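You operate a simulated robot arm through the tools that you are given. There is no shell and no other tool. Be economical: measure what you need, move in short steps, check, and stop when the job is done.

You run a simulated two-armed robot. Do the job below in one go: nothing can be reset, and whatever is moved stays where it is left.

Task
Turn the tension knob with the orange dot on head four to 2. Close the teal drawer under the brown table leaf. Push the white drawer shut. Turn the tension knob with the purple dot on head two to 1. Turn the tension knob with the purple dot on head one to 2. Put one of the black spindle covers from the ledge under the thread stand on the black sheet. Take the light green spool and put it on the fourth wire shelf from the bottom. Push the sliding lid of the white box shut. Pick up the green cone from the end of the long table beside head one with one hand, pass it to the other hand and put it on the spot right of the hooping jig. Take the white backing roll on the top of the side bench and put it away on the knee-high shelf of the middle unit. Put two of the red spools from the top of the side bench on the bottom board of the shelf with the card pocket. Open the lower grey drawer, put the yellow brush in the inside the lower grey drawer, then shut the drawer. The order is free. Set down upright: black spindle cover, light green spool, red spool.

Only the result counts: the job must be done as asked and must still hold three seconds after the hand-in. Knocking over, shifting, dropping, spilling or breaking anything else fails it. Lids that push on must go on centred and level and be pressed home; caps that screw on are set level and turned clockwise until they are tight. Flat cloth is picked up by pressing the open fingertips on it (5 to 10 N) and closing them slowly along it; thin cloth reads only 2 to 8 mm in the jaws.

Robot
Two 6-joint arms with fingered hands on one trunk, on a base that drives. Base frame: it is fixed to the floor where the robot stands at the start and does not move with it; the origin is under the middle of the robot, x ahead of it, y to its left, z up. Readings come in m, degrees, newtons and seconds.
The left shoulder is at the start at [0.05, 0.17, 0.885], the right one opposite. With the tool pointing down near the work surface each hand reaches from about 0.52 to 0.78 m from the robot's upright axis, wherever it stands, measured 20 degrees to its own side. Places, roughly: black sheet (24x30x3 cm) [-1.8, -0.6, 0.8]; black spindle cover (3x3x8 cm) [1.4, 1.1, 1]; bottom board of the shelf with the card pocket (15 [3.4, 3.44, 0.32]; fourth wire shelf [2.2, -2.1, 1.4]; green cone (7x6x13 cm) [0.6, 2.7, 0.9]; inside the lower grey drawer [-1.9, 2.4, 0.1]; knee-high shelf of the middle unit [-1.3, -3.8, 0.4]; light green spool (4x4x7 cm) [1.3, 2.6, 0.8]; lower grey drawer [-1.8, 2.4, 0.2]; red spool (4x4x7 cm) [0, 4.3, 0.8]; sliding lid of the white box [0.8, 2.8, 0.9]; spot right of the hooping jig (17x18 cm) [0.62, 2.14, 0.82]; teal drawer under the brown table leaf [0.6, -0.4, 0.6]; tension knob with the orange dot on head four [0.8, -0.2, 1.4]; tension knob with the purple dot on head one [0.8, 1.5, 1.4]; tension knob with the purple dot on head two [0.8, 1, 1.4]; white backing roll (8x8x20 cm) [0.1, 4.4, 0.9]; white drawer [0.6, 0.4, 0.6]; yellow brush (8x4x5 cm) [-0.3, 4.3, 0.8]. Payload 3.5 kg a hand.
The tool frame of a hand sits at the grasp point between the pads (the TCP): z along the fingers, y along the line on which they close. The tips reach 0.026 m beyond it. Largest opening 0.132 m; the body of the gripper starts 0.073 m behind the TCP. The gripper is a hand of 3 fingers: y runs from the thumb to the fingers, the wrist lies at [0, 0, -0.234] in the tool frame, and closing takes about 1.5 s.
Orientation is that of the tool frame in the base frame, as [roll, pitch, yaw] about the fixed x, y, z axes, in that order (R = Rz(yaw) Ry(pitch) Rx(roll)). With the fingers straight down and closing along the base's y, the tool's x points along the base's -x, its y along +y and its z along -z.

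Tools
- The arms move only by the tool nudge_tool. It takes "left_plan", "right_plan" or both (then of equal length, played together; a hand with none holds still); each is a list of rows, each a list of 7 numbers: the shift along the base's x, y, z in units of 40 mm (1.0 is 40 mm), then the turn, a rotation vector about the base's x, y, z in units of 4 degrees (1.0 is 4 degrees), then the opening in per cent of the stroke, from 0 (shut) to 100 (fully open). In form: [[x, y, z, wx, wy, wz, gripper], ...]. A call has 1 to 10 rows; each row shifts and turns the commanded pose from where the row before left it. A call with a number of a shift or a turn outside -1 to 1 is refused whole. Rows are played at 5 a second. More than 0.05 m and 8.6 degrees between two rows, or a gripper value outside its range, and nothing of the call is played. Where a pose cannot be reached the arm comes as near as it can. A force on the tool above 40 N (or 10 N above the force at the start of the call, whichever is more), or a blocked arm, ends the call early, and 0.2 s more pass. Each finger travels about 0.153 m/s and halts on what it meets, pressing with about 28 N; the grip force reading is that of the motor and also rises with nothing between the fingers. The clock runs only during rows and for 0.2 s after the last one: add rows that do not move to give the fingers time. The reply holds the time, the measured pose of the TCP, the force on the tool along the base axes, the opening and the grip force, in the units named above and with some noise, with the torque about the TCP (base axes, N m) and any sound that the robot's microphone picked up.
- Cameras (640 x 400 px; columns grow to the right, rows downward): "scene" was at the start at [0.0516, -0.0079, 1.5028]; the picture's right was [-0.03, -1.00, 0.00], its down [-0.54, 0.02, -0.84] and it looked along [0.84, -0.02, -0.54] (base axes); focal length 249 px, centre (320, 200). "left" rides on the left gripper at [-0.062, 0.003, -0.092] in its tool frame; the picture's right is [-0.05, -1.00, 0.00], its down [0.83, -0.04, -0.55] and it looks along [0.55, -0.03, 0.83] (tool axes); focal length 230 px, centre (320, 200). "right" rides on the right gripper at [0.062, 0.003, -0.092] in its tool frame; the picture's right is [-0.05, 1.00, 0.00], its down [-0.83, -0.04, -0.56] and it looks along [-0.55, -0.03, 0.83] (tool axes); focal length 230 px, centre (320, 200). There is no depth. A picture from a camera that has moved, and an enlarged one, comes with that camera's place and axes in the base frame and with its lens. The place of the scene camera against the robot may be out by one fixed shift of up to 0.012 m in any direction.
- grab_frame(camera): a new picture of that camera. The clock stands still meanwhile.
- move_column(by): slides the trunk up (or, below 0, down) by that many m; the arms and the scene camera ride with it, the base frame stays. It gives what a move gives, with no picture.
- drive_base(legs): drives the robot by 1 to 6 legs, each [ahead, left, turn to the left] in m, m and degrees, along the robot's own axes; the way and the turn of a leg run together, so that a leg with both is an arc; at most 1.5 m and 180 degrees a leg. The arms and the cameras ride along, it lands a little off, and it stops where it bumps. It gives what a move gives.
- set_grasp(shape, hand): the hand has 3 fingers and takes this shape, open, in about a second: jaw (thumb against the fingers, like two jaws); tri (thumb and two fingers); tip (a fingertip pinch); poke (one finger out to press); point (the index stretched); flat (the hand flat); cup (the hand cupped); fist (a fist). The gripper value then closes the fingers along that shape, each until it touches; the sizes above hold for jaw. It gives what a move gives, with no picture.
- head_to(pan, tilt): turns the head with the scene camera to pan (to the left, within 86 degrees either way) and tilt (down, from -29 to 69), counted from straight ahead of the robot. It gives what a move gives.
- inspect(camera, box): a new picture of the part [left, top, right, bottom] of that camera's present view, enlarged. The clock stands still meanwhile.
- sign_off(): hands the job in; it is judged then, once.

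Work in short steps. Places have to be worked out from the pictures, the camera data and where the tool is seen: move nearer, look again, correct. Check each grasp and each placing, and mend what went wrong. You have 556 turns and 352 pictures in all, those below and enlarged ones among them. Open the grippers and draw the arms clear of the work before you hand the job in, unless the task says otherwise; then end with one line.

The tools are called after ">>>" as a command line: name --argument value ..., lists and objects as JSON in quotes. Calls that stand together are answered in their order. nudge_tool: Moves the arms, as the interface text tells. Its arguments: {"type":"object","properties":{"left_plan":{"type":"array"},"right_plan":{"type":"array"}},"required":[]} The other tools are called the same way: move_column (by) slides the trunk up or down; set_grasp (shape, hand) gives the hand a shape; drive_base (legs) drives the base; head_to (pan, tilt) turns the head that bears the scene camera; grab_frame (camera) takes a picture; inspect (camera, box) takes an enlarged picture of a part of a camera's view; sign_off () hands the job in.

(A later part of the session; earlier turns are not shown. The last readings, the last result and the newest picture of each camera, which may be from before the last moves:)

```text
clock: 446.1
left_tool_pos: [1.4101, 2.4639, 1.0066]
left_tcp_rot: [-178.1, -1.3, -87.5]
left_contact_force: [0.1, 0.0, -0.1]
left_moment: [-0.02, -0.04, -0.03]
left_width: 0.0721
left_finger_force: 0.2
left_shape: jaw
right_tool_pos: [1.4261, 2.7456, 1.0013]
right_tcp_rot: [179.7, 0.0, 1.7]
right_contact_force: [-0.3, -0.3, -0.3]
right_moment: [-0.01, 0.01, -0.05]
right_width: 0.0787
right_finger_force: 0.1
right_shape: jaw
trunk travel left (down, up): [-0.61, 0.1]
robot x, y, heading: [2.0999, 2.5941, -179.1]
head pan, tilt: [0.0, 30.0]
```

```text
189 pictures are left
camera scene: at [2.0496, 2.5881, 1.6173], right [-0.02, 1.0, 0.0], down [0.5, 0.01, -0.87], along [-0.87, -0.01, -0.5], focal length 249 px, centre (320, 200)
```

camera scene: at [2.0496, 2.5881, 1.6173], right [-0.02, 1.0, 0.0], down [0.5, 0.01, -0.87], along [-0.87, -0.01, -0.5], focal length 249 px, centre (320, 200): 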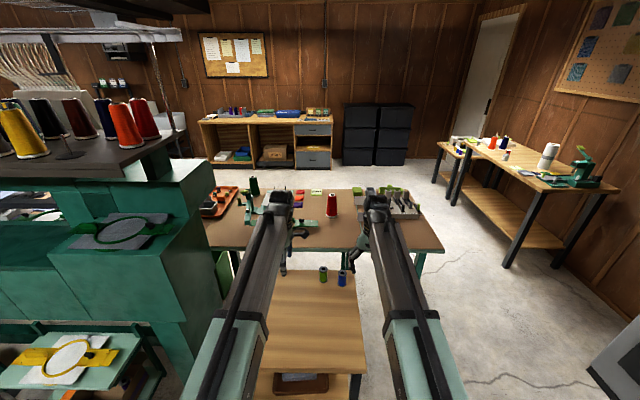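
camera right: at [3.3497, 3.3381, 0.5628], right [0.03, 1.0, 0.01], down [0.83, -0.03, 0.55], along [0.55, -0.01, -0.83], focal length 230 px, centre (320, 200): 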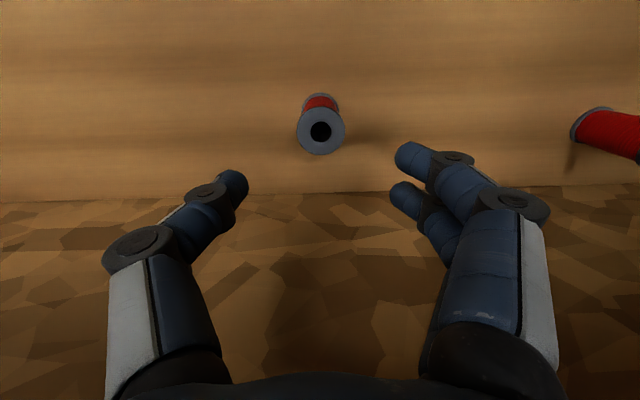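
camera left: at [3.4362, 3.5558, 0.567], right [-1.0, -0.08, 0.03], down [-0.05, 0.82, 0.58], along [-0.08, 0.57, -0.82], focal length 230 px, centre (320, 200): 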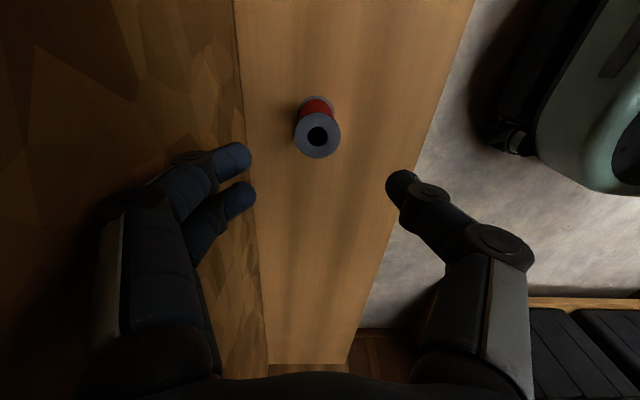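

The light green spool is near [1.28, 2.59], a blue one 9 cm to its right. I pitch the right hand forward (70°) for a side grip.

>>> nudge_tool --right_plan '[[0, 0, 0, 0, 1, 0, 50], [0, 0, 0, 0, 1, 0, 50], [0, 0, 0, 0, 1, 0, 50], [0, 0, 0, 0, 1, 0, 50], [0, 0, 0, 0, 1, 0, 50], [0, 0, 0, 0, 1, 0, 50], [0, 0, 0, 0, 1, 0, 50], [0, 0, 0, 0, 1, 0, 50], [0, 0, 0, 0, 1, 0, 50], [0, 0, 0, 0, 1, 0, 50]]'

>>> nudge_tool --right_plan '[[0, 0, 0, 0, 1, 0, 50], [0, 0, 0, 0, 1, 0, 50], [0, 0, 0, 0, 1, 0, 50], [0, 0, 0, 0, 1, 0, 50], [0, 0, 0, 0, 1, 0, 50], [0, 0, 0, 0, 1, 0, 50], [0, 0, 0, 0, 1, 0, 50], [0, 0, 0, 0, 0.5, 0, 50]]'

>>> nudge_tool --right_plan '[[0.1, -0.6, -0.6, 0, 0, 0, 50], [0.1, -0.6, -0.6, 0, 0, 0, 50], [0.1, -0.6, -0.6, 0, 0, 0, 50], [0.1, -0.6, -0.6, 0, 0, 0, 50], [0, -0.6, -0.6, 0, 0, 0, 50], [0, -0.6, -0.6, 0, 0, 0, 50]]'

>>> grab_frame --camera "right"

```text
clock: 448.3
left_tool_pos: [1.4111, 2.4638, 1.0064]
left_tcp_rot: [-178.2, -1.4, -87.5]
left_contact_force: [0.1, -0.6, -0.2]
left_moment: [-0.01, 0.04, -0.01]
left_width: 0.0723
left_finger_force: 0.0
left_shape: jaw
right_tool_pos: [1.4261, 2.745, 0.9993]
right_tcp_rot: [-179.0, 39.9, 2.0]
right_contact_force: [0.3, 0.3, -0.2]
right_moment: [-0.01, -0.01, 0.02]
right_width: 0.0665
right_finger_force: 0.0
right_shape: jaw
trunk travel left (down, up): [-0.61, 0.1]
robot x, y, heading: [2.0957, 2.598, -179.1]
head pan, tilt: [0.0, 30.0]
```

```text
clock: 450.1
left_tool_pos: [1.4103, 2.4644, 1.0072]
left_tcp_rot: [-178.1, -1.3, -87.7]
left_contact_force: [0.3, 0.8, 0.3]
left_moment: [-0.01, -0.03, -0.02]
left_width: 0.072
left_finger_force: 0.0
left_shape: jaw
right_tool_pos: [1.4046, 2.7448, 1.0]
right_tcp_rot: [-175.9, 70.0, 4.8]
right_contact_force: [-0.2, -0.1, 0.4]
right_moment: [0.04, 0.01, 0.02]
right_width: 0.0666
right_finger_force: 0.1
right_shape: jaw
right hand out of reach, approached as far as the arm can: row 5, 6, 7
trunk travel left (down, up): [-0.61, 0.1]
robot x, y, heading: [2.0962, 2.592, -179.0]
head pan, tilt: [0.0, 30.0]
```

```text
clock: 451.5
left_tool_pos: [1.4113, 2.4641, 1.0052]
left_tcp_rot: [-178.1, -1.3, -87.6]
left_contact_force: [0.0, 0.5, 0.4]
left_moment: [-0.03, 0.04, 0.02]
left_width: 0.0718
left_finger_force: 0.1
left_shape: jaw
right_tool_pos: [1.4231, 2.5968, 0.8554]
right_tcp_rot: [-175.9, 69.9, 4.7]
right_contact_force: [0.0, 0.6, -0.5]
right_moment: [-0.04, -0.01, -0.02]
right_width: 0.0666
right_finger_force: 0.1
right_shape: jaw
trunk travel left (down, up): [-0.61, 0.1]
robot x, y, heading: [2.1019, 2.5943, -179.1]
head pan, tilt: [0.0, 30.0]
```

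```text
188 pictures are left
camera right: at [1.5321, 2.5958, 0.8281], right [0.0, -1.0, 0.02], down [0.24, 0.02, 0.97], along [-0.97, 0.01, 0.24], focal length 230 px, centre (320, 200)
```

right: 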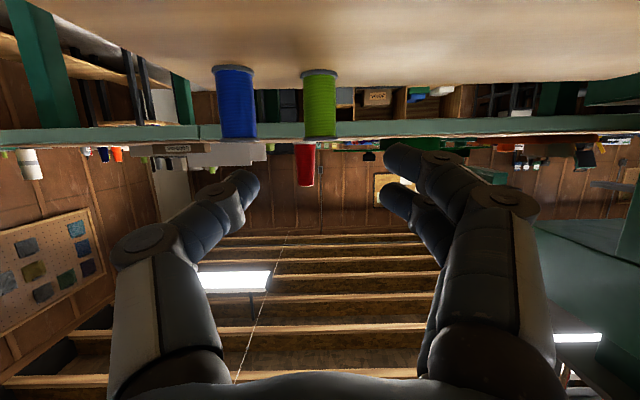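

Spool at [1.248, 2.597], z 0.751–0.821. To keep the camera off the bench I use a 60° pitch, move the left hand aside, and approach.

>>> nudge_tool --left_plan '[[0, -0.6, 0, 0, 0, 0, 55], [0, -0.6, 0, 0, 0, 0, 55], [0, -0.6, 0, 0, 0, 0, 55], [0, 0, 0, 0, 0, 0, 55], [0, 0, 0, 0, 0, 0, 55], [0, 0, 0, 0, 0, 0, 55]]' --right_plan '[[0, 0, 0, 0, -1, 0, 50], [0, 0, 0, 0, -1, 0, 50], [-0.5, 0, -0.3, 0, -0.5, 0, 50], [-0.6, 0, -0.4, 0, 0, 0, 50], [-0.6, 0, -0.4, 0, 0, 0, 50], [-0.6, 0, -0.2, 0, 0, 0, 50]]'

>>> grab_frame --camera "right"

```text
clock: 452.9
left_tool_pos: [1.4105, 2.3922, 1.0054]
left_tcp_rot: [-178.2, -1.4, -87.6]
left_contact_force: [-0.2, 0.1, 0.1]
left_moment: [-0.01, -0.02, 0.0]
left_width: 0.0717
left_finger_force: 0.0
left_shape: jaw
right_tool_pos: [1.3327, 2.6011, 0.8026]
right_tcp_rot: [-177.6, 59.7, 3.2]
right_contact_force: [0.6, 0.4, -0.4]
right_moment: [0.01, 0.02, -0.02]
right_width: 0.0666
right_finger_force: 0.1
right_shape: jaw
trunk travel left (down, up): [-0.61, 0.1]
robot x, y, heading: [2.0951, 2.5938, -179.0]
head pan, tilt: [0.0, 30.0]
```

```text
187 pictures are left
camera right: at [1.4436, 2.599, 0.7954], right [-0.01, -1.0, 0.02], down [0.06, 0.02, 1.0], along [-1.0, 0.01, 0.06], focal length 230 px, centre (320, 200)
```

right: 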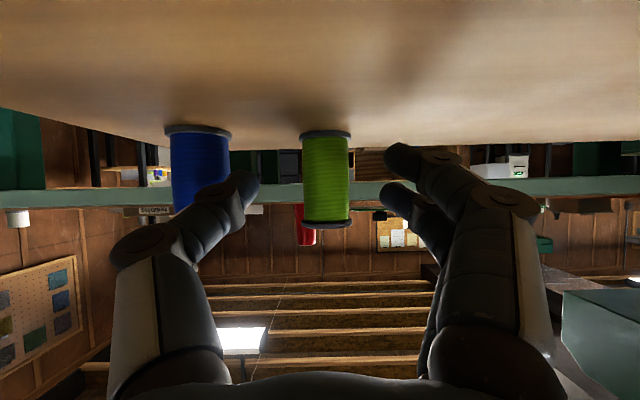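

Well lined up; blue stays clear of the thumb. I advance 70 mm and close.

>>> nudge_tool --right_plan '[[-0.6, -0.05, -0.1, 0, 0, 0, 50], [-0.6, -0.05, 0, 0, 0, 0, 50], [-0.55, 0, 0, 0, 0, 0, 50], [0, 0, 0, 0, 0, 0, 35], [0, 0, 0, 0, 0, 0, 20], [0, 0, 0, 0, 0, 0, 0], [0, 0, 0, 0, 0, 0, 0], [0, 0, 0, 0, 0, 0, 0]]'

>>> grab_frame --camera "right"

```text
clock: 454.7
left_tool_pos: [1.4103, 2.3925, 1.0051]
left_tcp_rot: [-178.1, -1.3, -87.6]
left_contact_force: [-0.5, -0.2, -0.3]
left_moment: [-0.03, 0.02, 0.01]
left_width: 0.0723
left_finger_force: 0.1
left_shape: jaw
right_tool_pos: [1.2621, 2.5969, 0.8016]
right_tcp_rot: [-177.6, 59.8, 3.2]
right_contact_force: [-0.4, -0.1, -0.6]
right_moment: [0.02, -0.01, 0.02]
right_width: 0.0
right_finger_force: 28.1
right_shape: jaw
trunk travel left (down, up): [-0.61, 0.1]
robot x, y, heading: [2.0957, 2.5918, -179.1]
head pan, tilt: [0.0, 30.0]
```

```text
186 pictures are left
camera right: at [1.3729, 2.5955, 0.794], right [-0.01, -1.0, 0.02], down [0.06, 0.02, 1.0], along [-1.0, 0.01, 0.06], focal length 230 px, centre (320, 200)
```

right: 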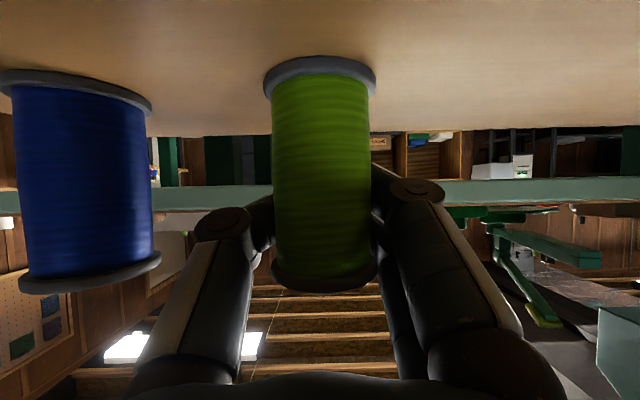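

The fingers closed just beyond the spool: it stands at x≈1.289. I open, back off 27 mm and close again.

>>> nudge_tool --right_plan '[[0, 0, 0, 0, 0, 0, 30], [0, 0, 0, 0, 0, 0, 50], [0, 0, 0, 0, 0, 0, 50], [0.35, 0, 0, 0, 0, 0, 50], [0.33, 0, 0, 0, 0, 0, 50], [0, 0, 0, 0, 0, 0, 50]]'

>>> grab_frame --camera "right"

```text
clock: 456.1
left_tool_pos: [1.4109, 2.3922, 1.0056]
left_tcp_rot: [-178.2, -1.3, -87.6]
left_contact_force: [-0.2, -0.3, 0.0]
left_moment: [0.02, -0.01, 0.01]
left_width: 0.0723
left_finger_force: 0.1
left_shape: jaw
right_tool_pos: [1.289, 2.5986, 0.8007]
right_tcp_rot: [-177.6, 59.9, 3.2]
right_contact_force: [-0.2, -0.2, -0.4]
right_moment: [-0.01, 0.0, -0.01]
right_width: 0.0656
right_finger_force: 0.0
right_shape: jaw
trunk travel left (down, up): [-0.61, 0.1]
robot x, y, heading: [2.0967, 2.5948, -179.3]
head pan, tilt: [0.0, 30.0]
```

```text
185 pictures are left
camera right: at [1.4011, 2.5958, 0.7938], right [-0.01, -1.0, 0.02], down [0.06, 0.02, 1.0], along [-1.0, 0.01, 0.06], focal length 230 px, centre (320, 200)
```

right: 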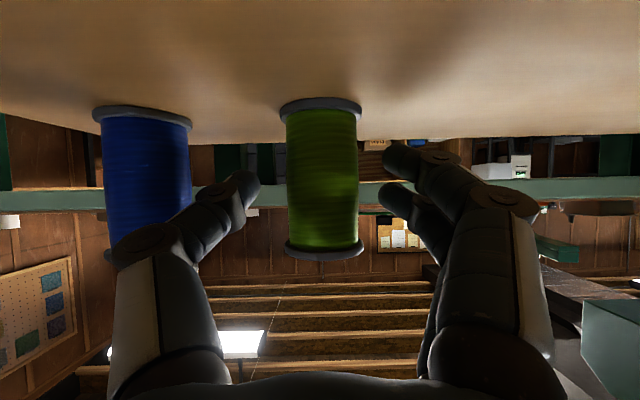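

Now the spool is at the TCP depth. Close and lift.

>>> nudge_tool --right_plan '[[0, 0, 0, 0, 0, 0, 35], [0, 0, 0, 0, 0, 0, 20], [0, 0, 0, 0, 0, 0, 0], [0, 0, 0, 0, 0, 0, 0], [0, 0, 0, 0, 0, 0, 0]]'

>>> nudge_tool --right_plan '[[0, 0, 0.4, 0, 0, 0, 0], [0, 0, 0.8, 0, 0, 0, 0], [0, 0, 0.8, 0, 0, 0, 0], [0, 0, 0.8, 0, 0, 0, 0]]'

>>> grab_frame --camera "right"

```text
clock: 457.3
left_tool_pos: [1.4098, 2.3926, 1.005]
left_tcp_rot: [-178.0, -1.4, -87.6]
left_contact_force: [-0.7, 0.1, -0.6]
left_moment: [0.0, 0.01, 0.01]
left_width: 0.0719
left_finger_force: 0.1
left_shape: jaw
right_tool_pos: [1.2892, 2.5971, 0.8016]
right_tcp_rot: [-177.6, 59.7, 3.1]
right_contact_force: [0.7, 0.0, -0.5]
right_moment: [-0.03, 0.03, -0.03]
right_width: 0.0
right_finger_force: 28.3
right_shape: jaw
trunk travel left (down, up): [-0.61, 0.1]
robot x, y, heading: [2.0973, 2.5956, -179.2]
head pan, tilt: [0.0, 30.0]
```

```text
clock: 458.3
left_tool_pos: [1.4112, 2.3926, 1.0056]
left_tcp_rot: [-178.1, -1.4, -87.7]
left_contact_force: [0.5, 0.1, 0.4]
left_moment: [-0.05, 0.03, 0.04]
left_width: 0.072
left_finger_force: 0.0
left_shape: jaw
right_tool_pos: [1.2885, 2.5985, 0.9123]
right_tcp_rot: [-177.6, 59.8, 3.3]
right_contact_force: [0.0, -0.4, 0.4]
right_moment: [0.03, 0.02, -0.01]
right_width: 0.0
right_finger_force: 28.1
right_shape: jaw
trunk travel left (down, up): [-0.61, 0.1]
robot x, y, heading: [2.0977, 2.5931, -179.1]
head pan, tilt: [0.0, 30.0]
```

```text
184 pictures are left
camera right: at [1.3995, 2.5968, 0.905], right [-0.01, -1.0, 0.02], down [0.06, 0.02, 1.0], along [-1.0, 0.01, 0.06], focal length 230 px, centre (320, 200)
```

right: 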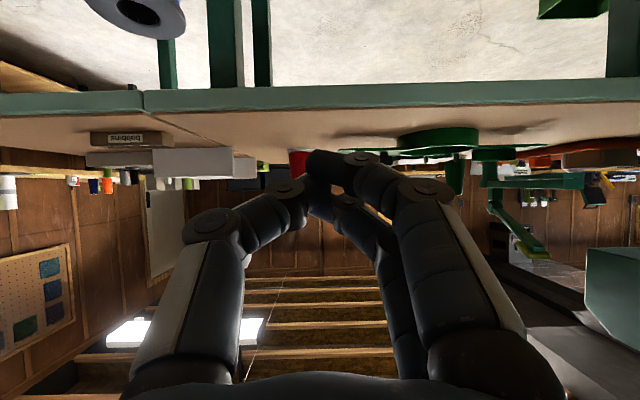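

The hand came up empty. I check from the head where the spool is.

>>> inspect --camera "scene" --box '[240, 200, 400, 330]'

```text
3.08 times, centred on (320, 265) of scene
camera zoom: at [2.0498, 2.588, 1.6172], right [-0.02, 1.0, 0.0], down [0.5, 0.01, -0.87], along [-0.87, -0.01, -0.5], focal length 766 px, centre (320, 0)
```

zoom: 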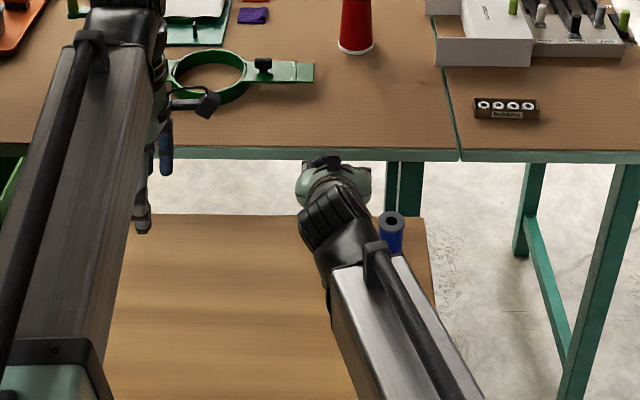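

Comparing its size between views, the spool is at x≈1.318. I retreat, lower and approach again, checking scale.

>>> nudge_tool --right_plan '[[0.8, 0, 0, 0, 0, 0, 30], [0.8, 0, 0, 0, 0, 0, 50], [0.8, 0, 0, 0, 0, 0, 50], [0.7, 0, -0.4, 0, 0, 0, 50], [0, 0, -0.9, 0, 0, 0, 50], [0, 0, -0.9, 0, 0, 0, 50], [0, 0, -0.7, 0, 0, 0, 50], [0, 0, 0, 0, 0, 0, 50]]'

>>> nudge_tool --right_plan '[[-0.7, 0, 0, 0, 0, 0, 50], [-0.7, 0, 0, 0, 0, 0, 50], [0, 0, 0, 0, 0, 0, 50]]'

>>> grab_frame --camera "right"

```text
clock: 460.1
left_tool_pos: [1.411, 2.3926, 1.0065]
left_tcp_rot: [-178.1, -1.3, -87.6]
left_contact_force: [-0.1, -0.1, 0.1]
left_moment: [-0.02, 0.0, -0.02]
left_width: 0.0723
left_finger_force: 0.0
left_shape: jaw
right_tool_pos: [1.4105, 2.5966, 0.7922]
right_tcp_rot: [-177.7, 59.8, 3.1]
right_contact_force: [0.3, -0.8, -0.9]
right_moment: [-0.01, 0.01, 0.0]
right_width: 0.0655
right_finger_force: 0.0
right_shape: jaw
trunk travel left (down, up): [-0.61, 0.1]
robot x, y, heading: [2.1009, 2.5926, -179.0]
head pan, tilt: [0.0, 30.0]
```

```text
clock: 460.9
left_tool_pos: [1.4112, 2.3929, 1.0062]
left_tcp_rot: [-178.2, -1.3, -87.6]
left_contact_force: [-0.4, -0.2, 0.9]
left_moment: [0.01, -0.01, 0.0]
left_width: 0.0718
left_finger_force: 0.0
left_shape: jaw
right_tool_pos: [1.3584, 2.5976, 0.7952]
right_tcp_rot: [-177.6, 59.8, 3.3]
right_contact_force: [0.7, 0.6, 0.0]
right_moment: [-0.02, 0.0, 0.02]
right_width: 0.0652
right_finger_force: 0.1
right_shape: jaw
trunk travel left (down, up): [-0.61, 0.1]
robot x, y, heading: [2.0944, 2.5909, -179.2]
head pan, tilt: [0.0, 30.0]
```

```text
182 pictures are left
camera right: at [1.4697, 2.5959, 0.788], right [-0.01, -1.0, 0.02], down [0.06, 0.02, 1.0], along [-1.0, 0.01, 0.06], focal length 230 px, centre (320, 200)
```

right: 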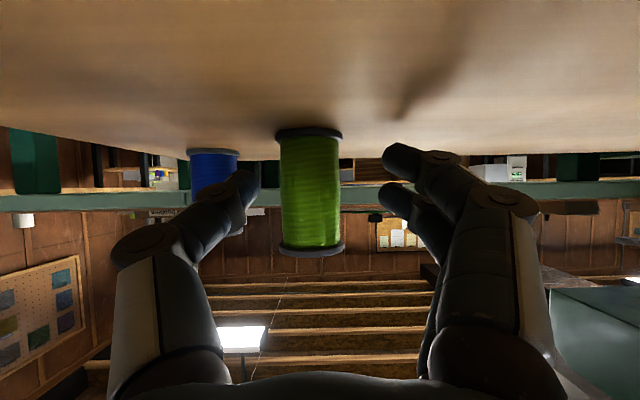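

The spool was squeezed a little towards me but stands upright. I step back 40 mm and use the change in size to range it.

>>> nudge_tool --right_plan '[[1, 0, 0, 0, 0, 0, 50], [0, 0, 0, 0, 0, 0, 50]]'

>>> inspect --camera "right" --box '[220, 100, 420, 260]'

```text
clock: 461.5
left_tool_pos: [1.4098, 2.3932, 1.0041]
left_tcp_rot: [-178.1, -1.3, -87.6]
left_contact_force: [-0.4, -0.1, -0.1]
left_moment: [0.02, -0.02, -0.01]
left_width: 0.0721
left_finger_force: 0.3
left_shape: jaw
right_tool_pos: [1.3993, 2.5967, 0.7976]
right_tcp_rot: [-177.6, 59.8, 3.2]
right_contact_force: [0.1, -0.3, 0.4]
right_moment: [-0.01, -0.03, 0.01]
right_width: 0.0652
right_finger_force: 0.1
right_shape: jaw
trunk travel left (down, up): [-0.61, 0.1]
robot x, y, heading: [2.0964, 2.5948, -178.8]
head pan, tilt: [0.0, 30.0]
```

```text
2.50 times, centred on (320, 180) of right
camera zoom: at [1.5103, 2.5946, 0.7894], right [-0.01, -1.0, 0.02], down [0.06, 0.02, 1.0], along [-1.0, 0.01, 0.06], focal length 575 px, centre (320, 250)
```

zoom: 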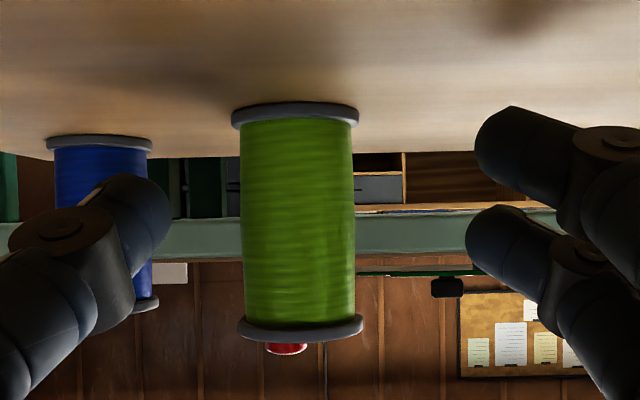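

The spool is 4×7 cm at x=1.334; with small things the fingertips close behind them. I'll keep the spool nearer the tips: TCP at x≈1.352, then close and look before lifting.

>>> nudge_tool --right_plan '[[-0.6, 0, 0, 0, 0, 0, 50], [-0.6, -0.05, 0, 0, 0, 0, 50], [0, 0, 0, 0, 0, 0, 35], [0, 0, 0, 0, 0, 0, 20], [0, 0, 0, 0, 0, 0, 0], [0, 0, 0, 0, 0, 0, 0], [0, 0, 0, 0, 0, 0, 0]]'

>>> grab_frame --camera "right"

```text
clock: 463.1
left_tool_pos: [1.411, 2.393, 1.0062]
left_tcp_rot: [-178.1, -1.3, -87.5]
left_contact_force: [0.4, -1.0, 0.9]
left_moment: [0.02, 0.03, 0.03]
left_width: 0.0721
left_finger_force: 0.0
left_shape: jaw
right_tool_pos: [1.3504, 2.5953, 0.7973]
right_tcp_rot: [-177.6, 59.9, 3.2]
right_contact_force: [-0.4, 0.6, 2.6]
right_moment: [-0.02, 0.0, 0.03]
right_width: 0.0275
right_finger_force: 27.6
right_shape: jaw
trunk travel left (down, up): [-0.61, 0.1]
robot x, y, heading: [2.0974, 2.5937, -179.0]
head pan, tilt: [0.0, 30.0]
```

```text
180 pictures are left
camera right: at [1.4611, 2.593, 0.79], right [-0.01, -1.0, 0.02], down [0.06, 0.02, 1.0], along [-1.0, 0.01, 0.06], focal length 230 px, centre (320, 200)
```

right: 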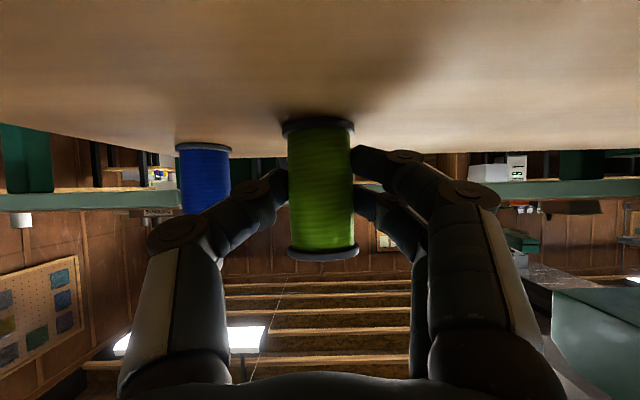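

Gripped properly (27.5 mm). I lift.

>>> nudge_tool --right_plan '[[0, 0, 0.4, 0, 0, 0, 0], [0, 0, 0.8, 0, 0, 0, 0], [0, 0, 0.8, 0, 0, 0, 0], [0, 0, 0.8, 0, 0, 0, 0]]'

>>> grab_frame --camera "right"

```text
clock: 464.1
left_tool_pos: [1.4102, 2.3936, 1.0059]
left_tcp_rot: [-178.1, -1.4, -87.5]
left_contact_force: [-1.2, 0.3, 0.6]
left_moment: [-0.01, 0.01, 0.01]
left_width: 0.072
left_finger_force: 0.0
left_shape: jaw
right_tool_pos: [1.3467, 2.5908, 0.9066]
right_tcp_rot: [-177.7, 59.8, 3.3]
right_contact_force: [-0.3, 0.0, -0.1]
right_moment: [0.01, 0.0, -0.03]
right_width: 0.0271
right_finger_force: 28.0
right_shape: jaw
trunk travel left (down, up): [-0.61, 0.1]
robot x, y, heading: [2.0997, 2.596, -179.2]
head pan, tilt: [0.0, 30.0]
```

```text
179 pictures are left
camera right: at [1.4585, 2.5895, 0.9007], right [-0.01, -1.0, 0.02], down [0.06, 0.02, 1.0], along [-1.0, 0.01, 0.06], focal length 230 px, centre (320, 200)
```

right: 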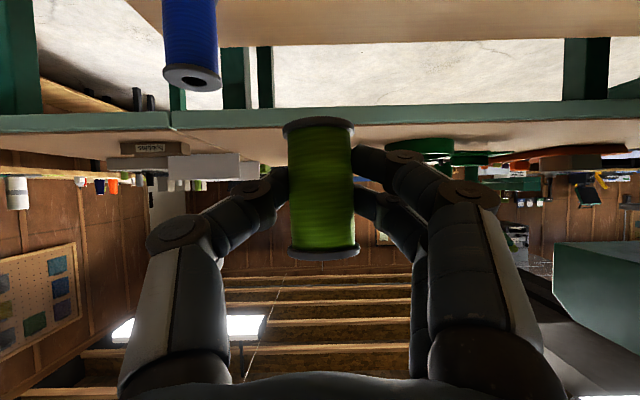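

The light green spool is held. I back away from the bench, shift left to the machine's rear and look for the spindle covers.

>>> drive_base --legs '[[-0.5, 0, -1], [0, 1.45, 0]]'

>>> head_to --pan 0 --tilt 20

>>> grab_frame --camera "scene"

```text
clock: 473.8
left_tool_pos: [1.8667, 0.9749, 1.0056]
left_tcp_rot: [-178.0, -1.3, -90.3]
left_contact_force: [0.5, 0.2, -0.5]
left_moment: [0.01, 0.0, 0.01]
left_width: 0.0718
left_finger_force: 0.1
left_shape: jaw
right_tool_pos: [1.8127, 1.1762, 0.9072]
right_tcp_rot: [-177.6, 59.8, 0.5]
right_contact_force: [-0.1, 0.2, -0.6]
right_moment: [-0.04, 0.04, -0.03]
right_width: 0.0273
right_finger_force: 27.7
right_shape: jaw
trunk travel left (down, up): [-0.61, 0.1]
robot x, y, heading: [2.5629, 1.1488, 178.4]
head pan, tilt: [0.0, 30.0]
```

```text
clock: 474.5
left_tool_pos: [1.8671, 0.9754, 1.0059]
left_tcp_rot: [-178.1, -1.3, -90.2]
left_contact_force: [-0.5, 0.4, 0.0]
left_moment: [-0.04, -0.03, 0.04]
left_width: 0.0721
left_finger_force: 0.1
left_shape: jaw
right_tool_pos: [1.8131, 1.1778, 0.9085]
right_tcp_rot: [-177.6, 59.8, 0.6]
right_contact_force: [-0.2, -0.3, -0.2]
right_moment: [-0.02, -0.02, 0.05]
right_width: 0.0272
right_finger_force: 28.0
right_shape: jaw
trunk travel left (down, up): [-0.61, 0.1]
robot x, y, heading: [2.5638, 1.1456, 178.2]
head pan, tilt: [0.0, 20.0]
```

```text
178 pictures are left
camera scene: at [2.5119, 1.1408, 1.6333], right [0.03, 1.0, 0.0], down [0.34, -0.01, -0.94], along [-0.94, 0.03, -0.34], focal length 249 px, centre (320, 200)
```

scene: 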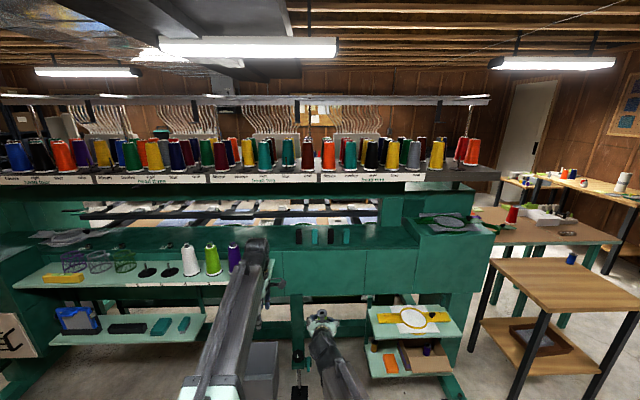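

I see small upright pieces on the ledge under the thread stand. Zooming in.

>>> inspect --camera "scene" --box '[240, 205, 400, 275]'

```text
4.00 times, centred on (320, 240) of scene
camera zoom: at [2.5119, 1.1408, 1.6333], right [0.03, 1.0, 0.0], down [0.34, -0.01, -0.94], along [-0.94, 0.03, -0.34], focal length 996 px, centre (320, 40)
```

zoom: 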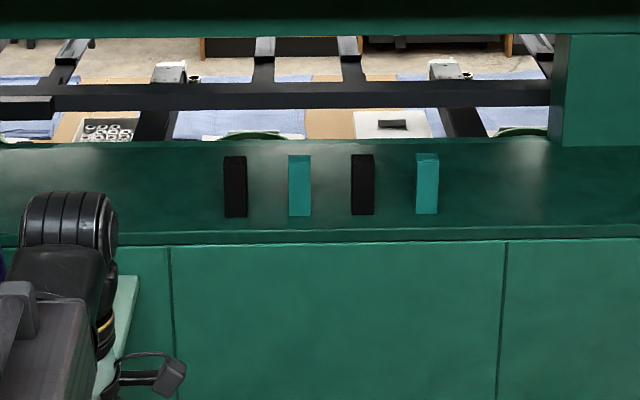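

Black covers at about [1.36, 1.07] and [1.36, 1.235] on a ledge at z≈0.96, with the stand's beam above, so a level approach is needed. I turn the left hand forward (combined 120° turn).

>>> nudge_tool --left_plan '[[0, 0, 0, 0.577, 0.577, 0.577, 45], [0, 0, 0, 0.577, 0.577, 0.577, 45], [0, 0, 0, 0.577, 0.577, 0.577, 45], [0, 0, 0, 0.577, 0.577, 0.577, 45], [0, 0, 0, 0.577, 0.577, 0.577, 45], [0, 0, 0, 0.577, 0.577, 0.577, 45], [0, 0, 0, 0.577, 0.577, 0.577, 45], [0, 0, 0, 0.577, 0.577, 0.577, 45], [0, 0, 0, 0.577, 0.577, 0.577, 45], [0, 0, 0, 0.577, 0.577, 0.577, 45]]'

>>> nudge_tool --left_plan '[[0, 0, 0, 0.577, 0.577, 0.577, 45], [0, 0, 0, 0.577, 0.577, 0.577, 45], [0, 0, 0, 0.577, 0.577, 0.577, 45], [0, 0, 0, 0.577, 0.577, 0.577, 45], [0, 0, 0, 0.577, 0.577, 0.577, 45], [0, 0, 0, 0.577, 0.577, 0.577, 45], [0, 0, 0, 0.577, 0.577, 0.577, 45], [0, 0, 0, 0.577, 0.577, 0.577, 45], [0, 0, 0, 0.577, 0.577, 0.577, 45], [0, 0, 0, 0.577, 0.577, 0.577, 45]]'

>>> nudge_tool --left_plan '[[0, 0, 0, 0.577, 0.577, 0.577, 45], [0, 0, 0, 0.577, 0.577, 0.577, 45], [0, 0, 0, 0.577, 0.577, 0.577, 45], [0, 0, 0, 0.577, 0.577, 0.577, 45], [0, 0, 0, 0.577, 0.577, 0.577, 45], [0, 0, 0, 0.577, 0.577, 0.577, 45], [0, 0, 0, 0.577, 0.577, 0.577, 45], [0, 0, 0, 0.577, 0.577, 0.577, 45], [0, 0, 0, 0.577, 0.577, 0.577, 45], [0, 0, 0, 0.577, 0.577, 0.577, 45]]'

>>> grab_frame --camera "left"

```text
clock: 476.7
left_tool_pos: [1.8673, 0.9744, 1.0042]
left_tcp_rot: [162.8, 25.3, -70.6]
left_contact_force: [-0.3, -0.1, 0.1]
left_moment: [-0.03, 0.0, -0.01]
left_width: 0.0602
left_finger_force: 0.1
left_shape: jaw
right_tool_pos: [1.8133, 1.1771, 0.9079]
right_tcp_rot: [-177.6, 59.9, 0.5]
right_contact_force: [0.4, -0.9, -1.0]
right_moment: [-0.02, -0.02, 0.01]
right_width: 0.0272
right_finger_force: 28.2
right_shape: jaw
trunk travel left (down, up): [-0.61, 0.1]
robot x, y, heading: [2.5652, 1.1443, 178.0]
head pan, tilt: [0.0, 20.0]
```

```text
clock: 478.9
left_tool_pos: [1.8677, 0.9767, 1.0049]
left_tcp_rot: [149.6, 56.3, -56.0]
left_contact_force: [-0.2, -0.3, 0.8]
left_moment: [0.0, 0.03, 0.0]
left_width: 0.06
left_finger_force: 0.1
left_shape: jaw
right_tool_pos: [1.8128, 1.1785, 0.9086]
right_tcp_rot: [-177.6, 59.9, 0.5]
right_contact_force: [-0.1, 0.3, -0.4]
right_moment: [0.01, -0.02, 0.03]
right_width: 0.027
right_finger_force: 27.9
right_shape: jaw
trunk travel left (down, up): [-0.61, 0.1]
robot x, y, heading: [2.5661, 1.1439, 177.8]
head pan, tilt: [0.0, 20.0]
```

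```text
clock: 481.1
left_tool_pos: [1.8632, 0.978, 1.0083]
left_tcp_rot: [143.1, 85.5, -42.1]
left_contact_force: [-0.5, 0.3, 0.6]
left_moment: [-0.02, 0.02, 0.02]
left_width: 0.0601
left_finger_force: 0.0
left_shape: jaw
left hand out of reach, approached as far as the arm can: row 9
right_tool_pos: [1.813, 1.1777, 0.907]
right_tcp_rot: [-177.6, 59.8, 0.5]
right_contact_force: [0.6, 1.3, -1.5]
right_moment: [-0.01, 0.01, 0.01]
right_width: 0.0268
right_finger_force: 28.6
right_shape: jaw
trunk travel left (down, up): [-0.61, 0.1]
robot x, y, heading: [2.5619, 1.1423, 178.1]
head pan, tilt: [0.0, 20.0]
```

```text
176 pictures are left
camera left: at [1.9515, 0.9704, 1.0753], right [0.09, 1.0, 0.0], down [0.6, -0.05, -0.8], along [-0.79, 0.07, -0.61], focal length 230 px, centre (320, 200)
```

left: 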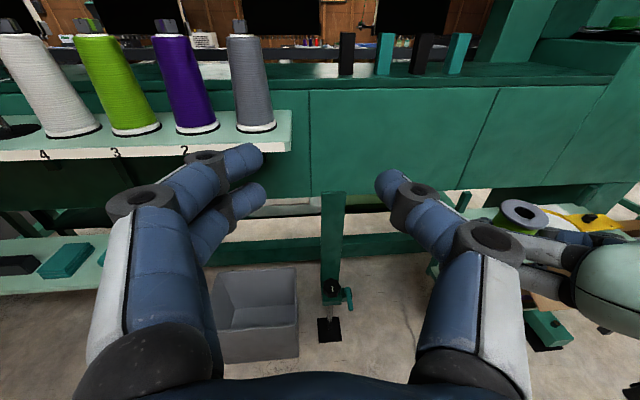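

Covers: nearest black one at [1.371, 1.08], base z≈0.98. I raise the right hand with the spool out of the way, align the left, and drive closer.

>>> nudge_tool --left_plan '[[0, 0.5, 0, 0, -1, 0, 42], [0, 0.5, 0.1, 0, 0, 0, 42], [0, 0.5, 0.1, 0, 0, 0, 42], [0, 0.5, 0.1, 0, 0, 0, 42], [0, 0.5, 0.1, 0, 0, 0, 42]]' --right_plan '[[0.2, 0.6, 0.8, 0, 0, 0, 0], [0.2, 0.6, 0.8, 0, 0, 0, 0], [0.2, 0.6, 0.8, 0, 0, 0, 0], [0.2, 0.6, 0.8, 0, 0, 0, 0], [0, 0.6, 0.6, 0, 0, 0, 0]]'

>>> drive_base --legs '[[0.3, 0, 1.5]]'

>>> grab_frame --camera "left"

>>> grab_frame --camera "scene"

```text
clock: 482.3
left_tool_pos: [1.8572, 1.0309, 1.0357]
left_tcp_rot: [167.5, 82.7, -17.6]
left_contact_force: [-0.1, 0.3, 0.2]
left_moment: [-0.02, -0.02, -0.02]
left_width: 0.0557
left_finger_force: 0.2
left_shape: jaw
left hand out of reach, approached as far as the arm can: row 3, 4, 5
right_tool_pos: [1.8434, 1.2979, 1.0571]
right_tcp_rot: [-177.7, 59.7, 0.5]
right_contact_force: [0.4, -0.5, 0.3]
right_moment: [-0.01, 0.01, -0.04]
right_width: 0.027
right_finger_force: 28.5
right_shape: jaw
trunk travel left (down, up): [-0.61, 0.1]
robot x, y, heading: [2.5669, 1.1464, 178.0]
head pan, tilt: [0.0, 20.0]
```

```text
clock: 484.4
left_tool_pos: [1.5527, 1.0137, 1.0362]
left_tcp_rot: [167.6, 82.7, -15.7]
left_contact_force: [0.8, 0.7, 0.6]
left_moment: [0.01, 0.05, 0.02]
left_width: 0.0559
left_finger_force: 0.1
left_shape: jaw
right_tool_pos: [1.5319, 1.2782, 1.0563]
right_tcp_rot: [-177.6, 59.8, 2.4]
right_contact_force: [0.1, 0.4, -0.4]
right_moment: [0.0, 0.02, 0.04]
right_width: 0.0273
right_finger_force: 28.4
right_shape: jaw
trunk travel left (down, up): [-0.61, 0.1]
robot x, y, heading: [2.2565, 1.1504, -180.1]
head pan, tilt: [0.0, 20.0]
```

```text
175 pictures are left
camera left: at [1.6361, 1.0071, 1.1089], right [0.05, 1.0, 0.02], down [0.65, -0.02, -0.76], along [-0.75, 0.06, -0.65], focal length 230 px, centre (320, 200)
```

left: 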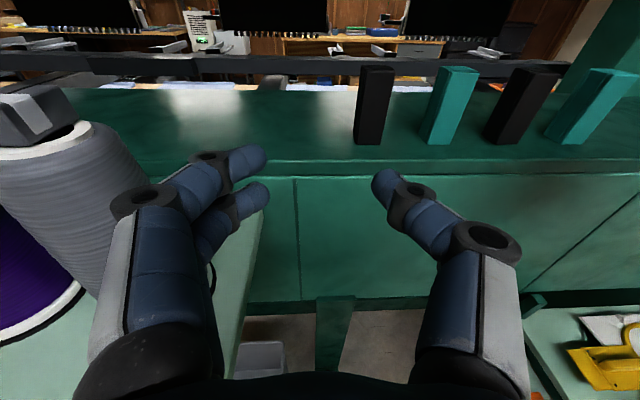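

```text
174 pictures are left
camera scene: at [2.2032, 1.1441, 1.6333], right [0.0, 1.0, 0.0], down [0.34, 0.0, -0.94], along [-0.94, 0.0, -0.34], focal length 249 px, centre (320, 200)
```

scene: 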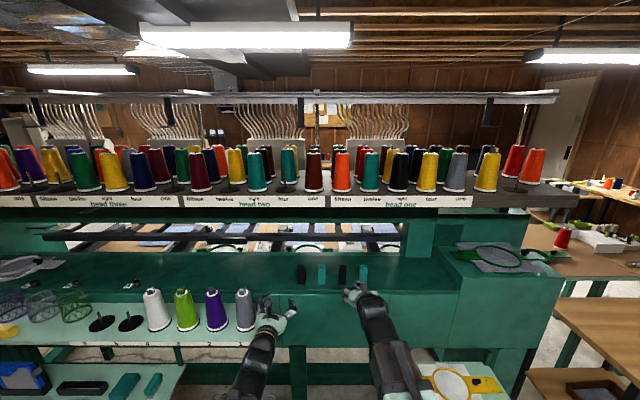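

Cover at [1.383, 1.086], base z 0.984. I shift to its line first, then look again before going in.

>>> nudge_tool --left_plan '[[-0.2, 0.6, -0.1, 0, 0, 0, 42], [-0.3, 0.6, -0.1, 0, 0, 0, 42], [-0.5, 0.6, -0.1, 0, 0, 0, 42], [-0.5, 0, 0, 0, 0, 0, 42], [0, 0, 0, 0, 0, 0, 42]]'

>>> grab_frame --camera "left"

```text
clock: 485.6
left_tool_pos: [1.5145, 1.0395, 1.026]
left_tcp_rot: [168.3, 82.1, -14.8]
left_contact_force: [-0.1, 0.8, 0.0]
left_moment: [-0.04, 0.02, 0.0]
left_width: 0.0558
left_finger_force: 0.1
left_shape: jaw
left hand out of reach, approached as far as the arm can: row 1, 2, 3, 4
right_tool_pos: [1.5318, 1.2774, 1.0572]
right_tcp_rot: [-177.6, 59.8, 2.4]
right_contact_force: [-0.8, 0.4, -0.6]
right_moment: [0.0, 0.0, -0.01]
right_width: 0.027
right_finger_force: 28.3
right_shape: jaw
trunk travel left (down, up): [-0.61, 0.1]
robot x, y, heading: [2.2517, 1.1518, -179.9]
head pan, tilt: [0.0, 20.0]
```

```text
173 pictures are left
camera left: at [1.5979, 1.0341, 1.1003], right [0.05, 1.0, 0.02], down [0.66, -0.02, -0.75], along [-0.75, 0.05, -0.66], focal length 230 px, centre (320, 200)
```

left: 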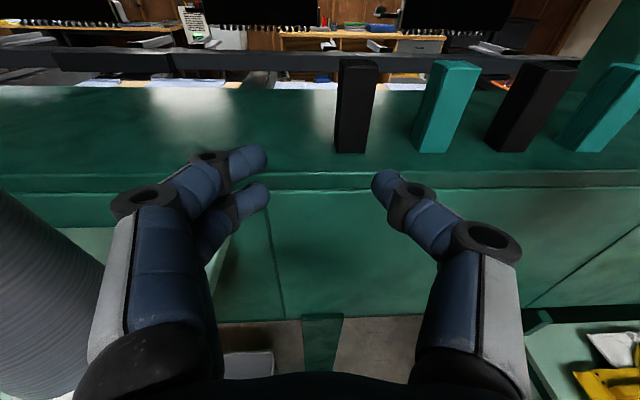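

I shift the base 45 mm to the right instead.

>>> drive_base --legs '[[0, -0.045, 0]]'

>>> nudge_tool --left_plan '[[-0.5, 0, -0.05, 0, 0, 0, 42], [-0.5, 0, 0, 0, 0, 0, 42], [0, 0, 0, 0, 0, 0, 42]]'

>>> grab_frame --camera "left"

```text
clock: 486.5
left_tool_pos: [1.5155, 1.0878, 1.0261]
left_tcp_rot: [167.7, 82.1, -15.5]
left_contact_force: [0.5, 0.1, 1.2]
left_moment: [-0.01, -0.03, 0.01]
left_width: 0.0558
left_finger_force: 0.1
left_shape: jaw
right_tool_pos: [1.5313, 1.3234, 1.057]
right_tcp_rot: [-177.7, 59.7, 2.3]
right_contact_force: [-0.3, 0.5, 0.3]
right_moment: [-0.04, 0.03, -0.01]
right_width: 0.0269
right_finger_force: 28.2
right_shape: jaw
trunk travel left (down, up): [-0.61, 0.1]
robot x, y, heading: [2.253, 1.1918, -179.8]
head pan, tilt: [0.0, 20.0]
```

```text
clock: 487.3
left_tool_pos: [1.4751, 1.0873, 1.0246]
left_tcp_rot: [168.4, 82.2, -15.0]
left_contact_force: [-0.4, -0.3, -0.1]
left_moment: [-0.03, 0.01, 0.02]
left_width: 0.0558
left_finger_force: 0.1
left_shape: jaw
right_tool_pos: [1.5309, 1.3233, 1.0568]
right_tcp_rot: [-177.6, 59.8, 2.3]
right_contact_force: [-0.3, -0.9, -0.7]
right_moment: [0.01, -0.03, -0.02]
right_width: 0.0272
right_finger_force: 28.2
right_shape: jaw
trunk travel left (down, up): [-0.61, 0.1]
robot x, y, heading: [2.2585, 1.1932, -179.7]
head pan, tilt: [0.0, 20.0]
```

```text
172 pictures are left
camera left: at [1.5572, 1.0805, 1.0991], right [0.05, 1.0, 0.02], down [0.66, -0.02, -0.75], along [-0.75, 0.05, -0.66], focal length 230 px, centre (320, 200)
```

left: 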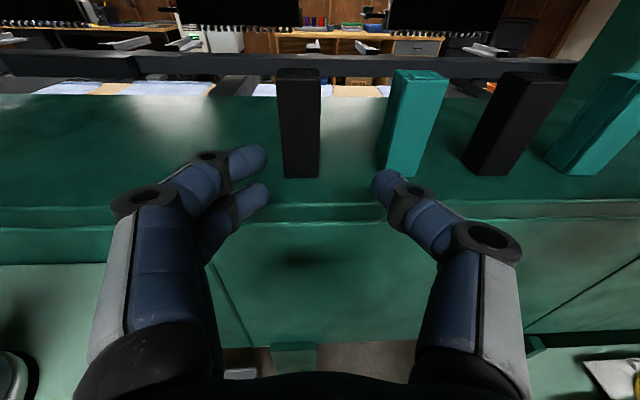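

Cover at [1.39, 1.074]. I shift 13 mm, advance and close.

>>> nudge_tool --left_plan '[[-0.3, -0.32, 0, 0, 0, 0, 42], [-0.6, 0, 0, 0, 0, 0, 42], [-0.6, 0, 0, 0, 0, 0, 42], [-0.3, 0, 0, 0, 0, 0, 42], [0, 0, 0, 0, 0, 0, 42]]'

>>> grab_frame --camera "left"

```text
clock: 488.5
left_tool_pos: [1.4007, 1.0712, 1.022]
left_tcp_rot: [168.0, 82.3, -15.1]
left_contact_force: [0.0, 0.1, -0.4]
left_moment: [-0.03, 0.01, 0.03]
left_width: 0.0559
left_finger_force: 0.1
left_shape: jaw
right_tool_pos: [1.5319, 1.3234, 1.0569]
right_tcp_rot: [-177.6, 59.8, 2.4]
right_contact_force: [-0.4, 0.4, -0.5]
right_moment: [-0.02, -0.02, 0.01]
right_width: 0.0269
right_finger_force: 27.7
right_shape: jaw
trunk travel left (down, up): [-0.61, 0.1]
robot x, y, heading: [2.2523, 1.1942, -179.9]
head pan, tilt: [0.0, 20.0]
```

```text
171 pictures are left
camera left: at [1.4838, 1.0665, 1.0973], right [0.05, 1.0, 0.02], down [0.66, -0.01, -0.75], along [-0.75, 0.05, -0.66], focal length 230 px, centre (320, 200)
```

left: 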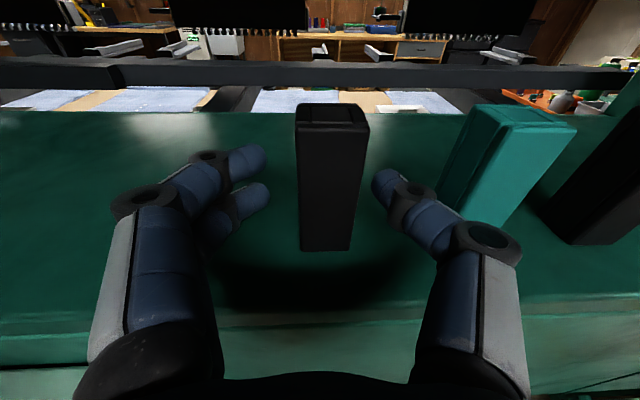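

The cover is between the fingertips. Close and lift.

>>> nudge_tool --left_plan '[[0, 0, 0, 0, 0, 0, 30], [0, 0, 0, 0, 0, 0, 15], [0, 0, 0, 0, 0, 0, 0], [0, 0, 0, 0, 0, 0, 0], [0, 0, 0, 0, 0, 0, 0]]'

>>> nudge_tool --left_plan '[[0, 0, 0.3, 0, 0, 0, 0], [0, 0, 0.4, 0, 0, 0, 0], [0.3, 0, 0.3, 0, 0, 0, 0]]'

>>> grab_frame --camera "left"

```text
clock: 489.7
left_tool_pos: [1.4001, 1.0727, 1.0235]
left_tcp_rot: [168.1, 82.4, -14.9]
left_contact_force: [0.1, 0.5, -0.1]
left_moment: [0.02, 0.02, -0.03]
left_width: 0.0226
left_finger_force: 28.1
left_shape: jaw
right_tool_pos: [1.5304, 1.3225, 1.0574]
right_tcp_rot: [-177.6, 59.8, 2.5]
right_contact_force: [-0.3, 0.3, 0.3]
right_moment: [-0.04, 0.0, 0.02]
right_width: 0.0271
right_finger_force: 27.8
right_shape: jaw
trunk travel left (down, up): [-0.61, 0.1]
robot x, y, heading: [2.256, 1.1976, -180.3]
head pan, tilt: [0.0, 20.0]
```

```text
clock: 490.5
left_tool_pos: [1.413, 1.0738, 1.0651]
left_tcp_rot: [167.5, 82.3, -15.0]
left_contact_force: [-0.1, -0.8, -0.3]
left_moment: [0.01, -0.02, 0.02]
left_width: 0.0227
left_finger_force: 28.0
left_shape: jaw
right_tool_pos: [1.5309, 1.3243, 1.0557]
right_tcp_rot: [-177.6, 59.8, 2.5]
right_contact_force: [-0.3, -0.3, -0.6]
right_moment: [0.0, -0.01, -0.02]
right_width: 0.027
right_finger_force: 28.5
right_shape: jaw
trunk travel left (down, up): [-0.61, 0.1]
robot x, y, heading: [2.2552, 1.1944, -179.9]
head pan, tilt: [0.0, 20.0]
```

```text
170 pictures are left
camera left: at [1.4965, 1.0681, 1.1386], right [0.04, 1.0, 0.02], down [0.66, -0.01, -0.75], along [-0.75, 0.05, -0.66], focal length 230 px, centre (320, 200)
```

left: 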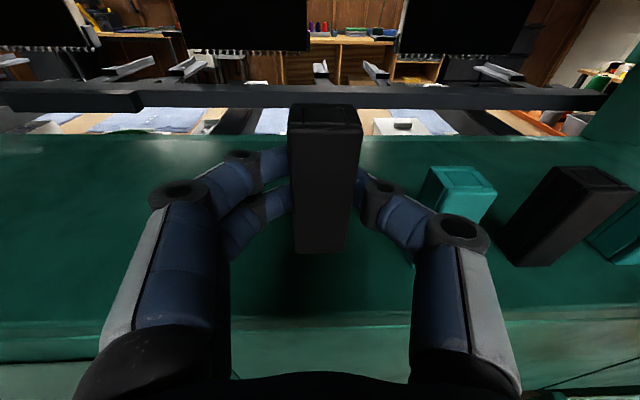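

The black cover is held. I back out and turn to face south (-y) to look for the wire shelf.

>>> drive_base --legs '[[-0.5, 0, 0], [0, 0, 89]]'

>>> head_to --pan 0 --tilt 15

>>> grab_frame --camera "scene"

```text
clock: 497.3
left_tool_pos: [2.8964, 0.3604, 1.0646]
left_tcp_rot: [167.5, 82.3, 77.6]
left_contact_force: [0.2, -0.2, -0.7]
left_moment: [-0.02, -0.02, 0.0]
left_width: 0.0224
left_finger_force: 28.0
left_shape: jaw
right_tool_pos: [2.6424, 0.4666, 1.0567]
right_tcp_rot: [-177.6, 59.7, 95.1]
right_contact_force: [0.0, 0.2, -0.4]
right_moment: [-0.02, 0.01, -0.02]
right_width: 0.0271
right_finger_force: 27.8
right_shape: jaw
trunk travel left (down, up): [-0.61, 0.1]
robot x, y, heading: [2.7387, 1.1991, -86.9]
head pan, tilt: [0.0, 20.0]
```

```text
clock: 497.9
left_tool_pos: [2.896, 0.3604, 1.0641]
left_tcp_rot: [167.4, 82.3, 77.6]
left_contact_force: [-0.1, -0.3, -1.1]
left_moment: [0.02, 0.01, 0.01]
left_width: 0.0225
left_finger_force: 28.0
left_shape: jaw
right_tool_pos: [2.6422, 0.4673, 1.0563]
right_tcp_rot: [-177.7, 59.8, 95.1]
right_contact_force: [0.0, 0.4, -1.2]
right_moment: [-0.01, -0.03, 0.0]
right_width: 0.0273
right_finger_force: 27.1
right_shape: jaw
trunk travel left (down, up): [-0.61, 0.1]
robot x, y, heading: [2.7374, 1.1979, -87.2]
head pan, tilt: [0.0, 15.0]
```

```text
169 pictures are left
camera scene: at [2.7402, 1.1369, 1.6414], right [-1.0, -0.05, 0.0], down [-0.01, 0.26, -0.97], along [0.05, -0.96, -0.26], focal length 249 px, centre (320, 200)
```

scene: 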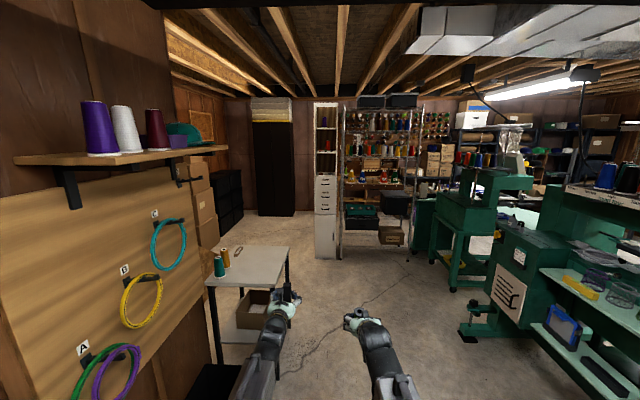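

The wire shelf is straight ahead (≈3 m). I zoom in to count its shelves.

>>> inspect --camera "scene" --box '[310, 90, 440, 260]'

```text
2.35 times, centred on (375, 175) of scene
camera zoom: at [2.7402, 1.1369, 1.6414], right [-1.0, -0.05, 0.0], down [-0.01, 0.26, -0.97], along [0.05, -0.96, -0.26], focal length 586 px, centre (191, 259)
```

zoom: 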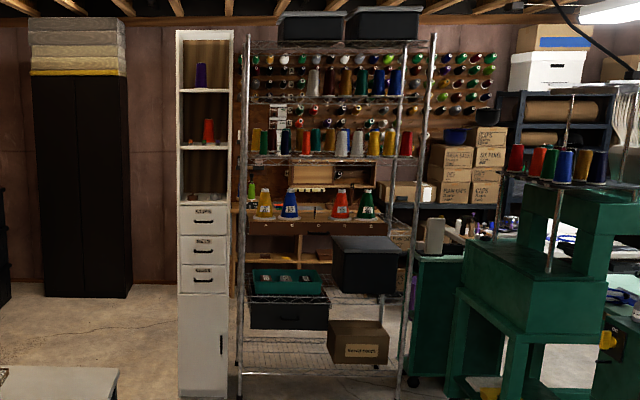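

The shelf with the row of cones at z≈1.35 is the fourth. I drive down the aisle towards it.

>>> drive_base --legs '[[1.5, -0.3, -3], [0.4, 0, 0]]'

>>> grab_frame --camera "scene"

```text
refused: leg 1 is longer than a leg can be; nothing moved
```

```text
167 pictures are left
camera scene: at [2.7402, 1.1369, 1.6414], right [-1.0, -0.05, 0.0], down [-0.01, 0.26, -0.97], along [0.05, -0.96, -0.26], focal length 249 px, centre (320, 200)
```

scene: 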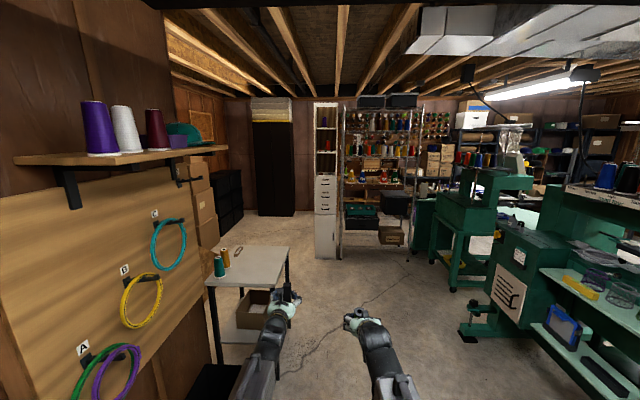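

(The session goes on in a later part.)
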